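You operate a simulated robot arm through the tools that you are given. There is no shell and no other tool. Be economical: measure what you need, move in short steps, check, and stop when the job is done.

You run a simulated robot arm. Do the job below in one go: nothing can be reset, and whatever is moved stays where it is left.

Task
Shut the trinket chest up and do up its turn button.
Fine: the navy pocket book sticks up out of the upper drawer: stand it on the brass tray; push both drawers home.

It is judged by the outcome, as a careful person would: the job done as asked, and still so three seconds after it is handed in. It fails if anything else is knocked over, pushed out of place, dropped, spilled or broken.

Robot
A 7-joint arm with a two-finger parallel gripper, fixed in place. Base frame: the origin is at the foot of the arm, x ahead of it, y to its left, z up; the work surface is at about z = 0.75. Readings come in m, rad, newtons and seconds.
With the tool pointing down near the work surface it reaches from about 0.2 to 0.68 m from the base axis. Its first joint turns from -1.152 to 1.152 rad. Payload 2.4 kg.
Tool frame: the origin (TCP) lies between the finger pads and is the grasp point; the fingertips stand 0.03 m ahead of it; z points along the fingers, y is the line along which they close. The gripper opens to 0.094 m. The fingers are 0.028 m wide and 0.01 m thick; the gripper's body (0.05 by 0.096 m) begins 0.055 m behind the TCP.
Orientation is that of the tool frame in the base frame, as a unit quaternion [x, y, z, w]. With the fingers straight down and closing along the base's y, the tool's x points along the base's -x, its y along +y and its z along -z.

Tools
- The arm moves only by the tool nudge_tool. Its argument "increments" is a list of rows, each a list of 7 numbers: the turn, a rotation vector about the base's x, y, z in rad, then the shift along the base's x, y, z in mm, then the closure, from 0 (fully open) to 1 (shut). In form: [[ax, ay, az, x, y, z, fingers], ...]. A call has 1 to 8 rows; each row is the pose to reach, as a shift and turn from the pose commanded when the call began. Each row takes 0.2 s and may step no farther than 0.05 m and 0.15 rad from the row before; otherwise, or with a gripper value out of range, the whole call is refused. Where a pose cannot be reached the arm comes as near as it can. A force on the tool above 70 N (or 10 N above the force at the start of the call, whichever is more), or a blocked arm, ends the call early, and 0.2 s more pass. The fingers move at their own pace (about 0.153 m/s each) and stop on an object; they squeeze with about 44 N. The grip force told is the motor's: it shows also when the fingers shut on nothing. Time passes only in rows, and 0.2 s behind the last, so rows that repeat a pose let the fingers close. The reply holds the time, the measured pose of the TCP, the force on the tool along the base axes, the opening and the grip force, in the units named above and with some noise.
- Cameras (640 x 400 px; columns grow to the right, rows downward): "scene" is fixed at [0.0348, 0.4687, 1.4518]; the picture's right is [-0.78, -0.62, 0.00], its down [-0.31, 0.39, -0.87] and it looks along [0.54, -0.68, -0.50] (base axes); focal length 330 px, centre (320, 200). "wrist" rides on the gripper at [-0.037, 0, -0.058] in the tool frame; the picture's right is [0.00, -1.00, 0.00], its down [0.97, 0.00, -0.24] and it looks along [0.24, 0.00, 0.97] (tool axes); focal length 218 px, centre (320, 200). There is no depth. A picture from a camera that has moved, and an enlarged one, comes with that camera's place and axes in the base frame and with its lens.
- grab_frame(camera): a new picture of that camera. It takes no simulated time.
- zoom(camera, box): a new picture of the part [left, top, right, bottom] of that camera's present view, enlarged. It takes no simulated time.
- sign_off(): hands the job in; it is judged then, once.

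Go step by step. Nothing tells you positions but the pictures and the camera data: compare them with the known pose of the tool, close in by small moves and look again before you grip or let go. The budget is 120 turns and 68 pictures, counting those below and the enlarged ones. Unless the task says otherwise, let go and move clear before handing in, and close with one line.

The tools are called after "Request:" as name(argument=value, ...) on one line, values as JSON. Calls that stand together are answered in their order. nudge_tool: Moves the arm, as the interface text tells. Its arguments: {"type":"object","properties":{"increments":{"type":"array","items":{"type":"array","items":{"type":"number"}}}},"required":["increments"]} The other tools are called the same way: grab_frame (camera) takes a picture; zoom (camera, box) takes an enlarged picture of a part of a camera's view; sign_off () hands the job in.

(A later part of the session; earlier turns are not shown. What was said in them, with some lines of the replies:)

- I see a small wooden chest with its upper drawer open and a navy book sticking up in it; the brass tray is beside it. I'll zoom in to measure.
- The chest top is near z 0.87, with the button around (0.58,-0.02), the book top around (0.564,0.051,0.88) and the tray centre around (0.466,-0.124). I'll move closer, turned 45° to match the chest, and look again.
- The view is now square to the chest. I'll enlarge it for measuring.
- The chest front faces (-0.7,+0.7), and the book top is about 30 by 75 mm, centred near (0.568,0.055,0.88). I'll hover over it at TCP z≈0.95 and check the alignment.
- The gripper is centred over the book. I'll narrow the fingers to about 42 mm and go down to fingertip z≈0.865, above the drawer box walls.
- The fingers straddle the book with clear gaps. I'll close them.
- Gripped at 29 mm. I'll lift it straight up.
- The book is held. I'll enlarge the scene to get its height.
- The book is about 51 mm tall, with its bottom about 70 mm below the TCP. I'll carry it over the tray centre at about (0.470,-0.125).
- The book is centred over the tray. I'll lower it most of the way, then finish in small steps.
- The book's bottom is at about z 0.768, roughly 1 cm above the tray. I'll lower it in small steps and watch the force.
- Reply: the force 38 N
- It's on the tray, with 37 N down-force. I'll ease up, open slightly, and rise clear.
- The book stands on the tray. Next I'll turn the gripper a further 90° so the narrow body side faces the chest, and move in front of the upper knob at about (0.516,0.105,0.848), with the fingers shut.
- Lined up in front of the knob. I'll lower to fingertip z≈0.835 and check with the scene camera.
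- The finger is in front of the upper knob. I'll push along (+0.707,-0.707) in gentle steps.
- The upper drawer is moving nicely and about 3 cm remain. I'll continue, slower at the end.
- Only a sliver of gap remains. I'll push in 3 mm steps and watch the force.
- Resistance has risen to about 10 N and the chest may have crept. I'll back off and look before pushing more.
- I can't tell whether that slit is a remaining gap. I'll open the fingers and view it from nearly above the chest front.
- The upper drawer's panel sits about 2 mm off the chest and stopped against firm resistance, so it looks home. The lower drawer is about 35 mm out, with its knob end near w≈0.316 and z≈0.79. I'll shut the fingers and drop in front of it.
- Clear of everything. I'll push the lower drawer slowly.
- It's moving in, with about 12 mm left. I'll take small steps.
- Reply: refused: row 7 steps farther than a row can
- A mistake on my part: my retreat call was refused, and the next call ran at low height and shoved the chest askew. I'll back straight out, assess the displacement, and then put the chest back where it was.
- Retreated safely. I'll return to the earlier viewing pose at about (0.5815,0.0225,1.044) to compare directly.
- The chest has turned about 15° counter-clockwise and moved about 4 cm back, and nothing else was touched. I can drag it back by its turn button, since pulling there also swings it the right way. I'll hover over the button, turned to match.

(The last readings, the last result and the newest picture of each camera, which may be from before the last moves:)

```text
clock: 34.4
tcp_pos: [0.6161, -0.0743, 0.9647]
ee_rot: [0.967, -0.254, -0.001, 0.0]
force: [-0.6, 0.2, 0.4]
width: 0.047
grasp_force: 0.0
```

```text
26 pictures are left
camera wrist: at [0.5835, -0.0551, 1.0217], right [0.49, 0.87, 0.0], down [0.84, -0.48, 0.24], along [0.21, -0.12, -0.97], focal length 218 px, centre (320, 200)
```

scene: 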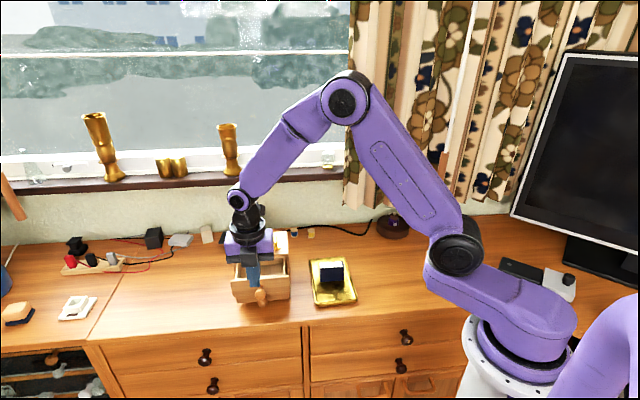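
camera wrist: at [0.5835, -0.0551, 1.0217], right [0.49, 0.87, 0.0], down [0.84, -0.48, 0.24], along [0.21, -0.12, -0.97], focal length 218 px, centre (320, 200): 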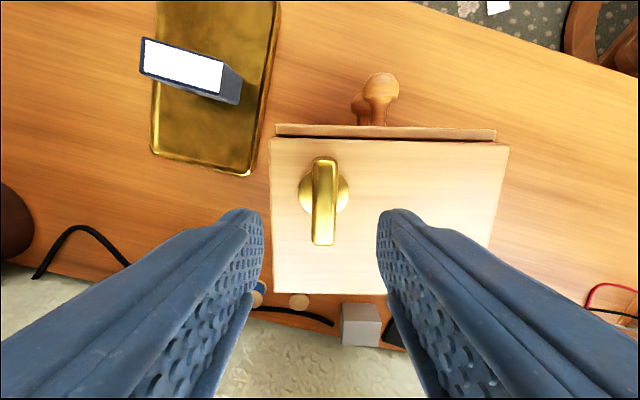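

The gripper is square to the button. I'll shift about 7 mm to centre on its pivot and lower to fingertip z≈0.88.

Request:
nudge_tool(increments=[[0, 0, 0, -5, 5, -20, 0.5], [0, 0, 0, -5, 5, -40, 0.5], [0, 0, 0, -5, 5, -52, 0.5], [0, 0, 0, -5, 5, -52, 0.5]])

Request:
grab_frame(camera="wrist")

Request:
zoom(camera="scene", box=[235, 200, 315, 280])

```text
clock: 35.4
tcp_pos: [0.61, -0.0673, 0.9155]
ee_rot: [0.967, -0.256, 0.001, -0.001]
force: [-9.8, 2.2, 31.2]
width: 0.0471
grasp_force: 0.0
```

```text
25 pictures are left
camera wrist: at [0.577, -0.0486, 0.9724], right [0.49, 0.87, 0.0], down [0.84, -0.48, 0.24], along [0.21, -0.12, -0.97], focal length 218 px, centre (320, 200)
```

wrist: 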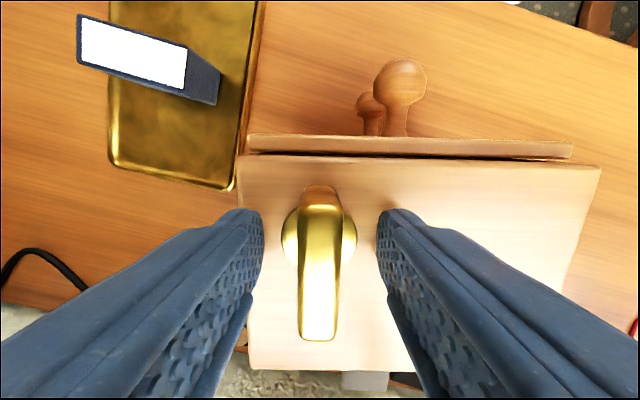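

```text
5.00 times, centred on (275, 240) of scene
camera zoom: at [0.0339, 0.4688, 1.4518], right [-0.78, -0.62, 0.0], down [-0.31, 0.39, -0.87], along [0.54, -0.68, -0.5], focal length 1648 px, centre (545, 0)
```

zoom: 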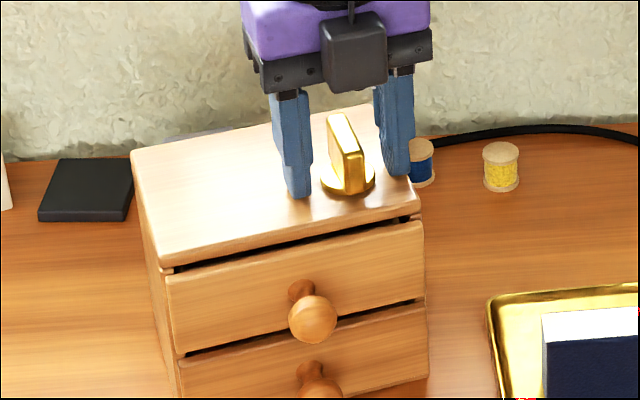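

The tips are pressing on the chest top at about 31 N, so I'll rise 4 mm, then close on the button.

Request:
nudge_tool(increments=[[0, 0, 0, 0, 0, 4, 0.5], [0, 0, 0, 0, 0, 5, 0.7], [0, 0, 0, 0, 0, 5, 1], [0, 0, 0, 0, 0, 5, 1], [0, 0, 0, 0, 0, 5, 1]])

Request:
zoom(camera="scene", box=[225, 200, 325, 300])

```text
clock: 36.6
tcp_pos: [0.6097, -0.0712, 0.9167]
ee_rot: [0.967, -0.255, -0.002, 0.001]
force: [0.3, 1.1, 0.3]
width: 0.0173
grasp_force: 43.9
```

```text
4.00 times, centred on (275, 250) of scene
camera zoom: at [0.0351, 0.4687, 1.4518], right [-0.78, -0.62, 0.0], down [-0.31, 0.39, -0.87], along [0.54, -0.68, -0.5], focal length 1318 px, centre (500, 0)
```

zoom: 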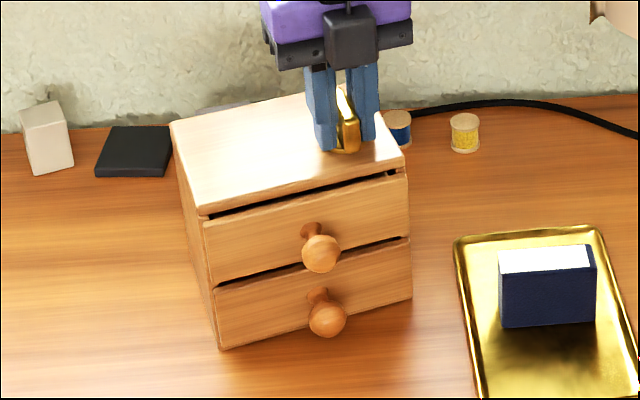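

Button gripped, and both drawers look equally shut. I'll drag the chest halfway back, turning it gradually, and check.

Request:
nudge_tool(increments=[[0, 0, -0.02, -2, 3.5, 0, 1], [0, 0, -0.04, -4, 7, 0, 1], [0, 0, -0.06, -6, 10.5, 0, 1], [0, 0, -0.09, -8, 14, 0, 1], [0, 0, -0.11, -10, 18, 0, 1], [0, 0, -0.13, -13, 23, 0, 1], [0, 0, -0.13, -13, 23, 0, 1]])

Request:
zoom(camera="scene", box=[225, 200, 325, 300])

```text
clock: 38.2
tcp_pos: [0.5948, -0.046, 0.9177]
ee_rot: [0.948, -0.317, 0.001, 0.0]
force: [0.9, -0.7, -0.3]
width: 0.0173
grasp_force: 44.3
```

```text
4.00 times, centred on (275, 250) of scene
camera zoom: at [0.035, 0.4687, 1.4518], right [-0.78, -0.62, 0.0], down [-0.31, 0.39, -0.87], along [0.54, -0.68, -0.5], focal length 1318 px, centre (500, 0)
```

zoom: 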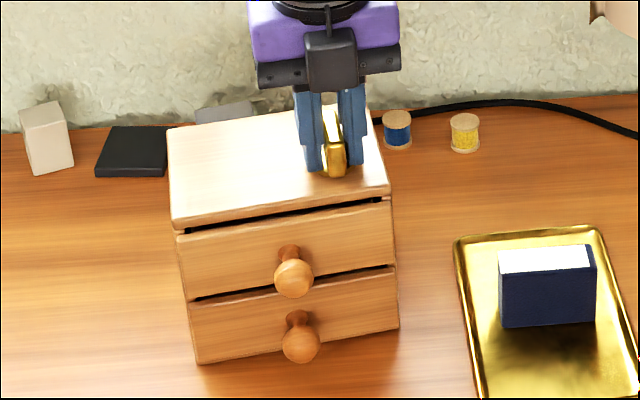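

That works well. I'll drag it most of the remaining way.

Request:
nudge_tool(increments=[[0, 0, -0.03, -2, 3.5, 0, 1], [0, 0, -0.05, -4, 7, 0, 1], [0, 0, -0.07, -6, 11, 0, 1], [0, 0, -0.1, -8.5, 15, 0, 1], [0, 0, -0.14, -11, 20, 0, 1], [0, 0, -0.14, -11, 20, 0, 1]])

Request:
zoom(camera="scene", box=[225, 205, 325, 305])

```text
clock: 39.6
tcp_pos: [0.5852, -0.0254, 0.9174]
ee_rot: [0.924, -0.383, 0.0, 0.0]
force: [-0.8, -3.2, 0.1]
width: 0.0175
grasp_force: 43.9
```

```text
4.00 times, centred on (275, 255) of scene
camera zoom: at [0.0349, 0.4686, 1.4518], right [-0.78, -0.62, 0.0], down [-0.31, 0.39, -0.87], along [0.54, -0.68, -0.5], focal length 1318 px, centre (500, -20)
```

zoom: 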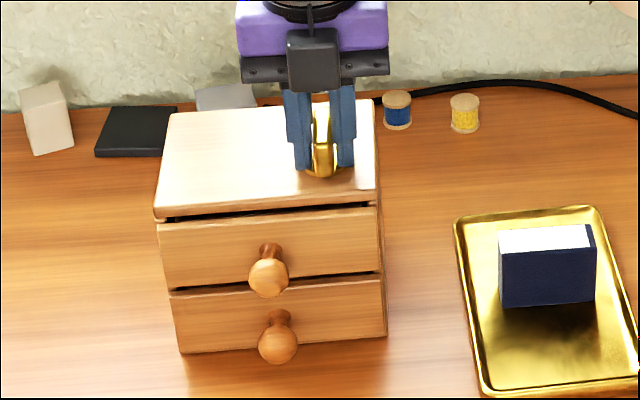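

Nearly there: the corners are within about 5 px (≈6 mm) of the original. One last small drag.

Request:
nudge_tool(increments=[[0, 0, -0.005, -1, 2.5, 0, 1], [0, 0, -0.01, -1.5, 4.5, 0, 1], [0, 0, -0.015, -2, 6.5, 0, 1], [0, 0, -0.015, -2, 6.5, 0, 1]])

Request:
zoom(camera="scene", box=[225, 205, 325, 305])

```text
clock: 40.6
tcp_pos: [0.5832, -0.0205, 0.9175]
ee_rot: [0.92, -0.392, 0.0, 0.0]
force: [-3.0, -5.6, -1.3]
width: 0.0176
grasp_force: 44.0
```

```text
4.00 times, centred on (275, 255) of scene
camera zoom: at [0.0347, 0.4685, 1.4519], right [-0.78, -0.62, 0.0], down [-0.31, 0.39, -0.87], along [0.54, -0.68, -0.5], focal length 1318 px, centre (500, -20)
```

zoom: 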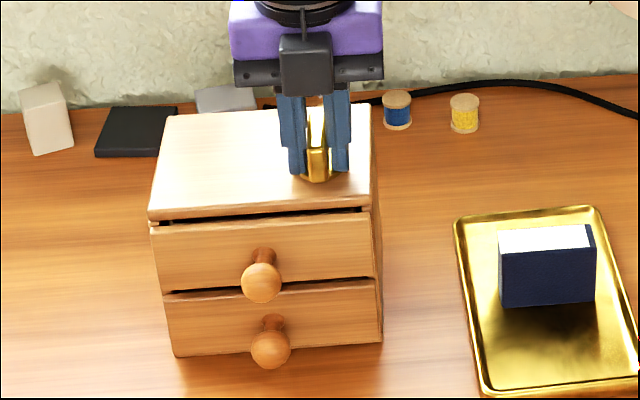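

The chest is back within about a millimetre of where it stood. Now for the turn button: I'll try a small clockwise turn and check that the button moves rather than the chest.

Request:
nudge_tool(increments=[[0, 0, -0.06, 0, 0, 0, 1], [0, 0, -0.12, 0, 0, 0, 1], [0, 0, -0.18, 0, 0, 0, 1], [0, 0, -0.18, 0, 0, 0, 1]])

Request:
zoom(camera="scene", box=[225, 205, 325, 305])

```text
clock: 41.6
tcp_pos: [0.5837, -0.0198, 0.919]
ee_rot: [0.882, -0.471, 0.0, 0.001]
force: [-2.5, -0.8, -0.7]
width: 0.0174
grasp_force: 44.3
```

```text
4.00 times, centred on (275, 255) of scene
camera zoom: at [0.0349, 0.4687, 1.4518], right [-0.78, -0.62, 0.0], down [-0.31, 0.39, -0.87], along [0.54, -0.68, -0.5], focal length 1318 px, centre (500, -20)
```

zoom: 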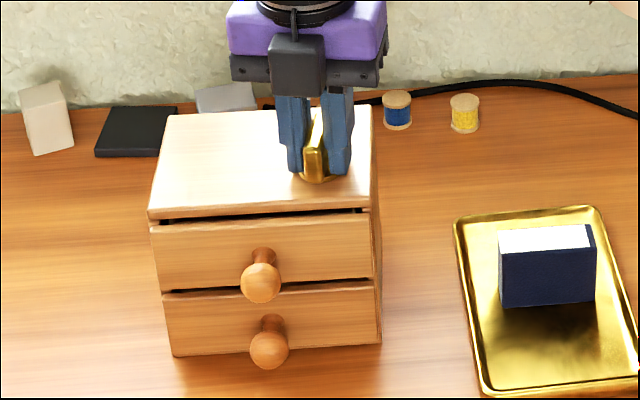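

The button turns clockwise freely and the chest stays put. Continuing.

Request:
nudge_tool(increments=[[0, 0, -0.1, 0, 0, 0, 1], [0, 0, -0.2, 0, 0, 0, 1], [0, 0, -0.3, 0, 0, 0, 1], [0, 0, -0.4, 0, 0, 0, 1], [0, 0, -0.5, 0, 0, 0, 1], [0, 0, -0.6, 0, 0, 0, 1], [0, 0, -0.7, 0, 0, 0, 1], [0, 0, -0.7, 0, 0, 0, 1]])

Request:
zoom(camera="scene", box=[225, 205, 325, 305])

```text
clock: 43.4
tcp_pos: [0.584, -0.0212, 0.9179]
ee_rot: [-0.666, 0.746, 0.0, 0.0]
force: [0.9, 1.1, 0.5]
width: 0.0172
grasp_force: 43.6
```

```text
4.00 times, centred on (275, 255) of scene
camera zoom: at [0.0351, 0.4687, 1.4518], right [-0.78, -0.62, 0.0], down [-0.31, 0.39, -0.87], along [0.54, -0.68, -0.5], focal length 1318 px, centre (500, -20)
```

zoom: 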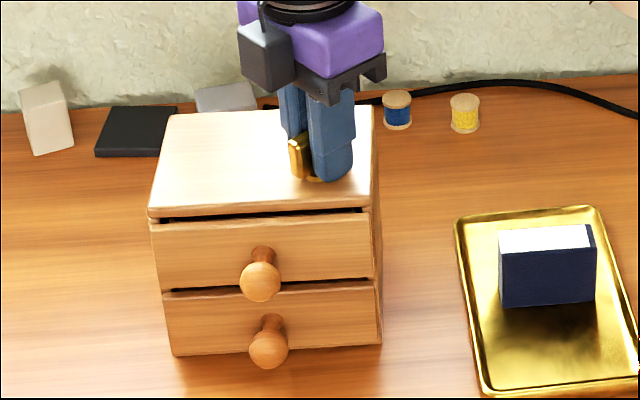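

Request:
nudge_tool(increments=[[0, 0, -0.1, 0, 0, 0, 1], [0, 0, -0.2, 0, 0, 0, 1], [0, 0, -0.3, 0, 0, 0, 1], [0, 0, -0.4, 0, 0, 0, 1], [0, 0, -0.5, 0, 0, 0, 1], [0, 0, -0.58, 0, 0, 0, 1], [0, 0, -0.66, 0, 0, 0, 1], [0, 0, -0.66, 0, 0, 0, 1]])

Request:
zoom(camera="scene", box=[225, 205, 325, 305])

```text
clock: 45.2
tcp_pos: [0.5835, -0.0199, 0.9175]
ee_rot: [-0.389, 0.921, 0.0, 0.0]
force: [-4.8, -0.6, -0.3]
width: 0.0174
grasp_force: 43.7
```

```text
4.00 times, centred on (275, 255) of scene
camera zoom: at [0.0348, 0.4687, 1.4518], right [-0.78, -0.62, 0.0], down [-0.31, 0.39, -0.87], along [0.54, -0.68, -0.5], focal length 1318 px, centre (500, -20)
```

zoom: 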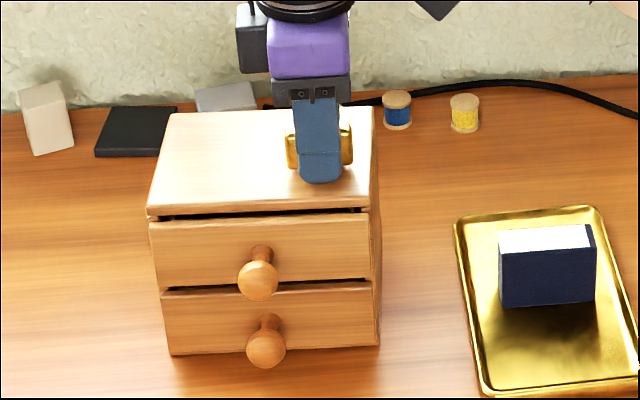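

The button now lies across the chest, 90° round, with a slight rise in force at its stop. I'll release and lift clear.

Request:
nudge_tool(increments=[[0, 0, 0, 0, 0, 0, 0.7], [0, 0, 0, 0, 0, 0, 0.5], [0, 0, 0, 0, 0, 0, 0.5], [0, 0, 0, 0, 0, 35, 0.5], [0, 0, 0, 0, 0, 80, 0.5], [0, 0, 0, 0, 0, 125, 0.2], [0, 0, 0, -30, 0, 160, 0], [0, 0, 0, -30, 0, 160, 0]])

Request:
grab_frame(camera="wrist")

Request:
zoom(camera="scene", box=[225, 205, 325, 305])

```text
clock: 47.0
tcp_pos: [0.5568, -0.0199, 1.0786]
ee_rot: [-0.389, 0.921, 0.0, 0.0]
force: [0.1, 0.3, -0.4]
width: 0.094
grasp_force: 0.0
```

```text
16 pictures are left
camera wrist: at [0.5819, 0.008, 1.1362], right [0.72, -0.7, 0.0], down [-0.68, -0.7, 0.24], along [-0.17, -0.17, -0.97], focal length 218 px, centre (320, 200)
```

wrist: 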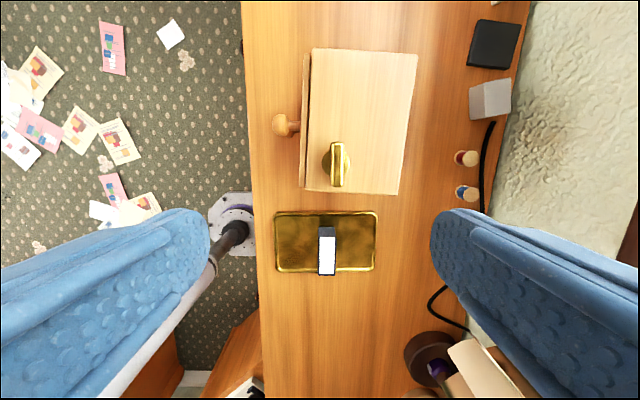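

```text
4.00 times, centred on (275, 255) of scene
camera zoom: at [0.0348, 0.4687, 1.4518], right [-0.78, -0.62, 0.0], down [-0.31, 0.39, -0.87], along [0.54, -0.68, -0.5], focal length 1318 px, centre (500, -20)
```

zoom: 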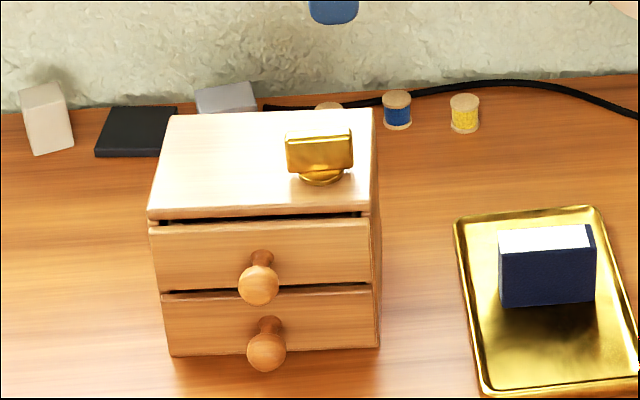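

Request:
zoom(camera="wrist", box=[260, 35, 420, 200])

Request:
zoom(camera="scene", box=[257, 250, 327, 300])

```text
2.42 times, centred on (340, 118) of wrist
camera zoom: at [0.5819, 0.008, 1.1362], right [0.72, -0.7, 0.0], down [-0.68, -0.7, 0.24], along [-0.17, -0.17, -0.97], focal length 529 px, centre (272, 400)
```

zoom: 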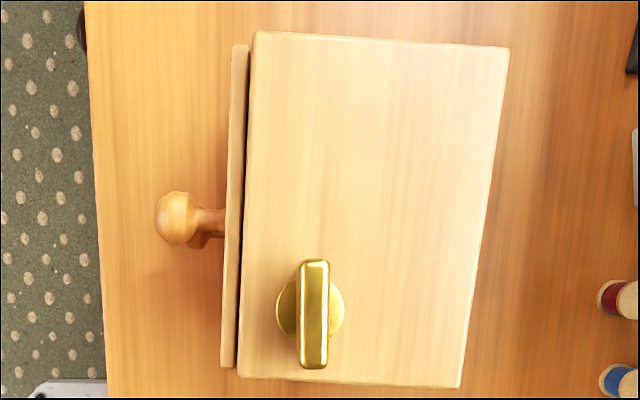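

```text
8.00 times, centred on (292, 275) of scene
camera zoom: at [0.0348, 0.4687, 1.4518], right [-0.78, -0.62, 0.0], down [-0.31, 0.39, -0.87], along [0.54, -0.68, -0.5], focal length 2636 px, centre (544, -400)
```

zoom: 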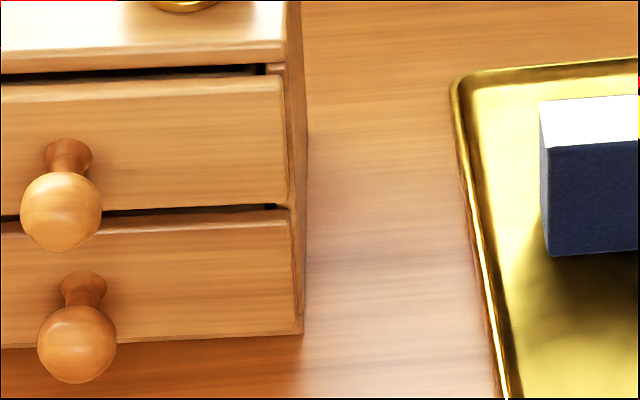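

Both drawers are flush and the chest is back in place. The button looks about 3° short of square, so I'll regrip it the same way and finish the turn.

Request:
nudge_tool(increments=[[0, 0, 0, 30, 0, -35, 0.2], [0, 0, 0, 30, 0, -80, 0.5], [0, 0, 0, 30, 0, -125, 0.5], [0, 0, 0, 30, 0, -160, 0.5], [0, 0, 0, 30, 0, -160, 0.5], [0, 0, 0, 30, 0, -160, 0.8], [0, 0, 0, 30, 0, -160, 1], [0, 0, 0, 30, 0, -160, 1]])

Request:
nudge_tool(increments=[[0, 0, -0.03, 0, 0, 0, 1], [0, 0, -0.055, 0, 0, 0, 1], [0, 0, -0.055, 0, 0, 0, 1]])

Request:
zoom(camera="scene", box=[225, 205, 325, 305])

```text
clock: 48.8
tcp_pos: [0.5845, -0.0211, 0.9182]
ee_rot: [-0.389, 0.921, 0.001, 0.0]
force: [-2.8, 5.4, 0.2]
width: 0.017
grasp_force: 44.4
```

```text
clock: 49.6
tcp_pos: [0.5856, -0.02, 0.9195]
ee_rot: [-0.364, 0.931, 0.0, 0.0]
force: [0.6, 4.6, -0.3]
width: 0.0172
grasp_force: 44.6
```

```text
4.00 times, centred on (275, 255) of scene
camera zoom: at [0.0349, 0.4688, 1.4518], right [-0.78, -0.62, 0.0], down [-0.31, 0.39, -0.87], along [0.54, -0.68, -0.5], focal length 1318 px, centre (500, -20)
```

zoom: 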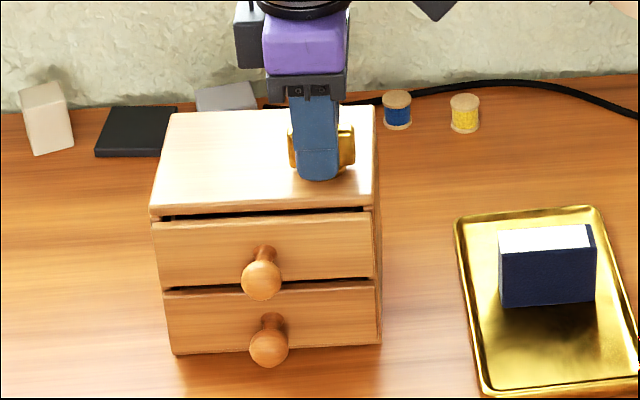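

The chest is still in place. I'll release, lift clear and take final checks.

Request:
nudge_tool(increments=[[0, 0, 0, 0, 0, 0, 0.7], [0, 0, 0, 0, 0, 0, 0.5], [0, 0, 0, 0, 0, 0, 0.5], [0, 0, 0, 0, 0, 35, 0.5], [0, 0, 0, 0, 0, 80, 0.5], [0, 0, 0, 0, 0, 125, 0.2], [0, 0, 0, -30, 0, 160, 0], [0, 0, 0, -30, 0, 160, 0]])

Request:
zoom(camera="wrist", box=[260, 35, 420, 200])

Request:
grab_frame(camera="scene")

Request:
zoom(camera="scene", box=[225, 205, 325, 305])

```text
clock: 51.4
tcp_pos: [0.552, -0.0216, 1.0755]
ee_rot: [-0.365, 0.931, 0.0, -0.001]
force: [0.3, -1.1, 0.6]
width: 0.0941
grasp_force: 0.1
```

```text
2.42 times, centred on (340, 118) of wrist
camera zoom: at [0.5787, 0.004, 1.1336], right [0.68, -0.73, 0.0], down [-0.71, -0.66, 0.24], along [-0.18, -0.16, -0.97], focal length 529 px, centre (272, 400)
```

zoom: 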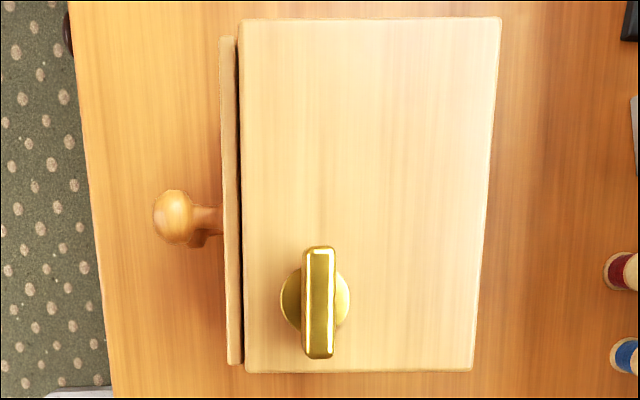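

```text
10 pictures are left
```

scene: 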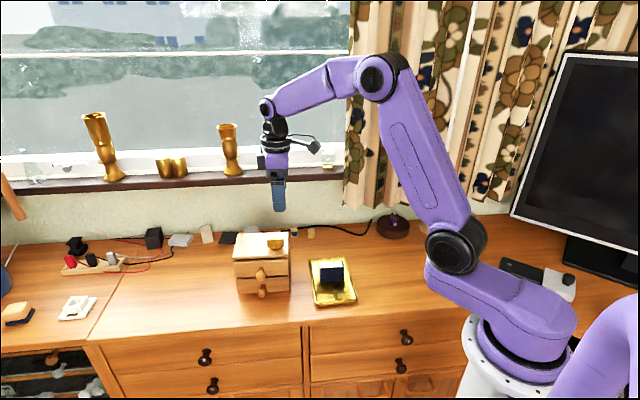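

```text
4.00 times, centred on (275, 255) of scene
camera zoom: at [0.0348, 0.4687, 1.4518], right [-0.78, -0.62, 0.0], down [-0.31, 0.39, -0.87], along [0.54, -0.68, -0.5], focal length 1318 px, centre (500, -20)
```

zoom: 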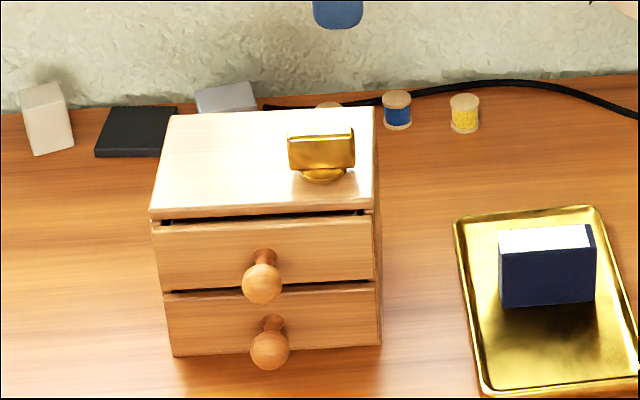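

The button is square across, both drawers look flush, the book stands on the tray and the chest is back where it started. I'm handing it in.

Request:
sign_off()

```text
The job is handed in.
```

The job is handed in: both drawers are shut, the turn button is turned 90° across the top, and the navy pocket book stands on the brass tray. Partway through I accidentally knocked the chest about 4 cm back and 15° round; I dragged it back to within a few millimetres of its original spot, and I saw nothing else moved.
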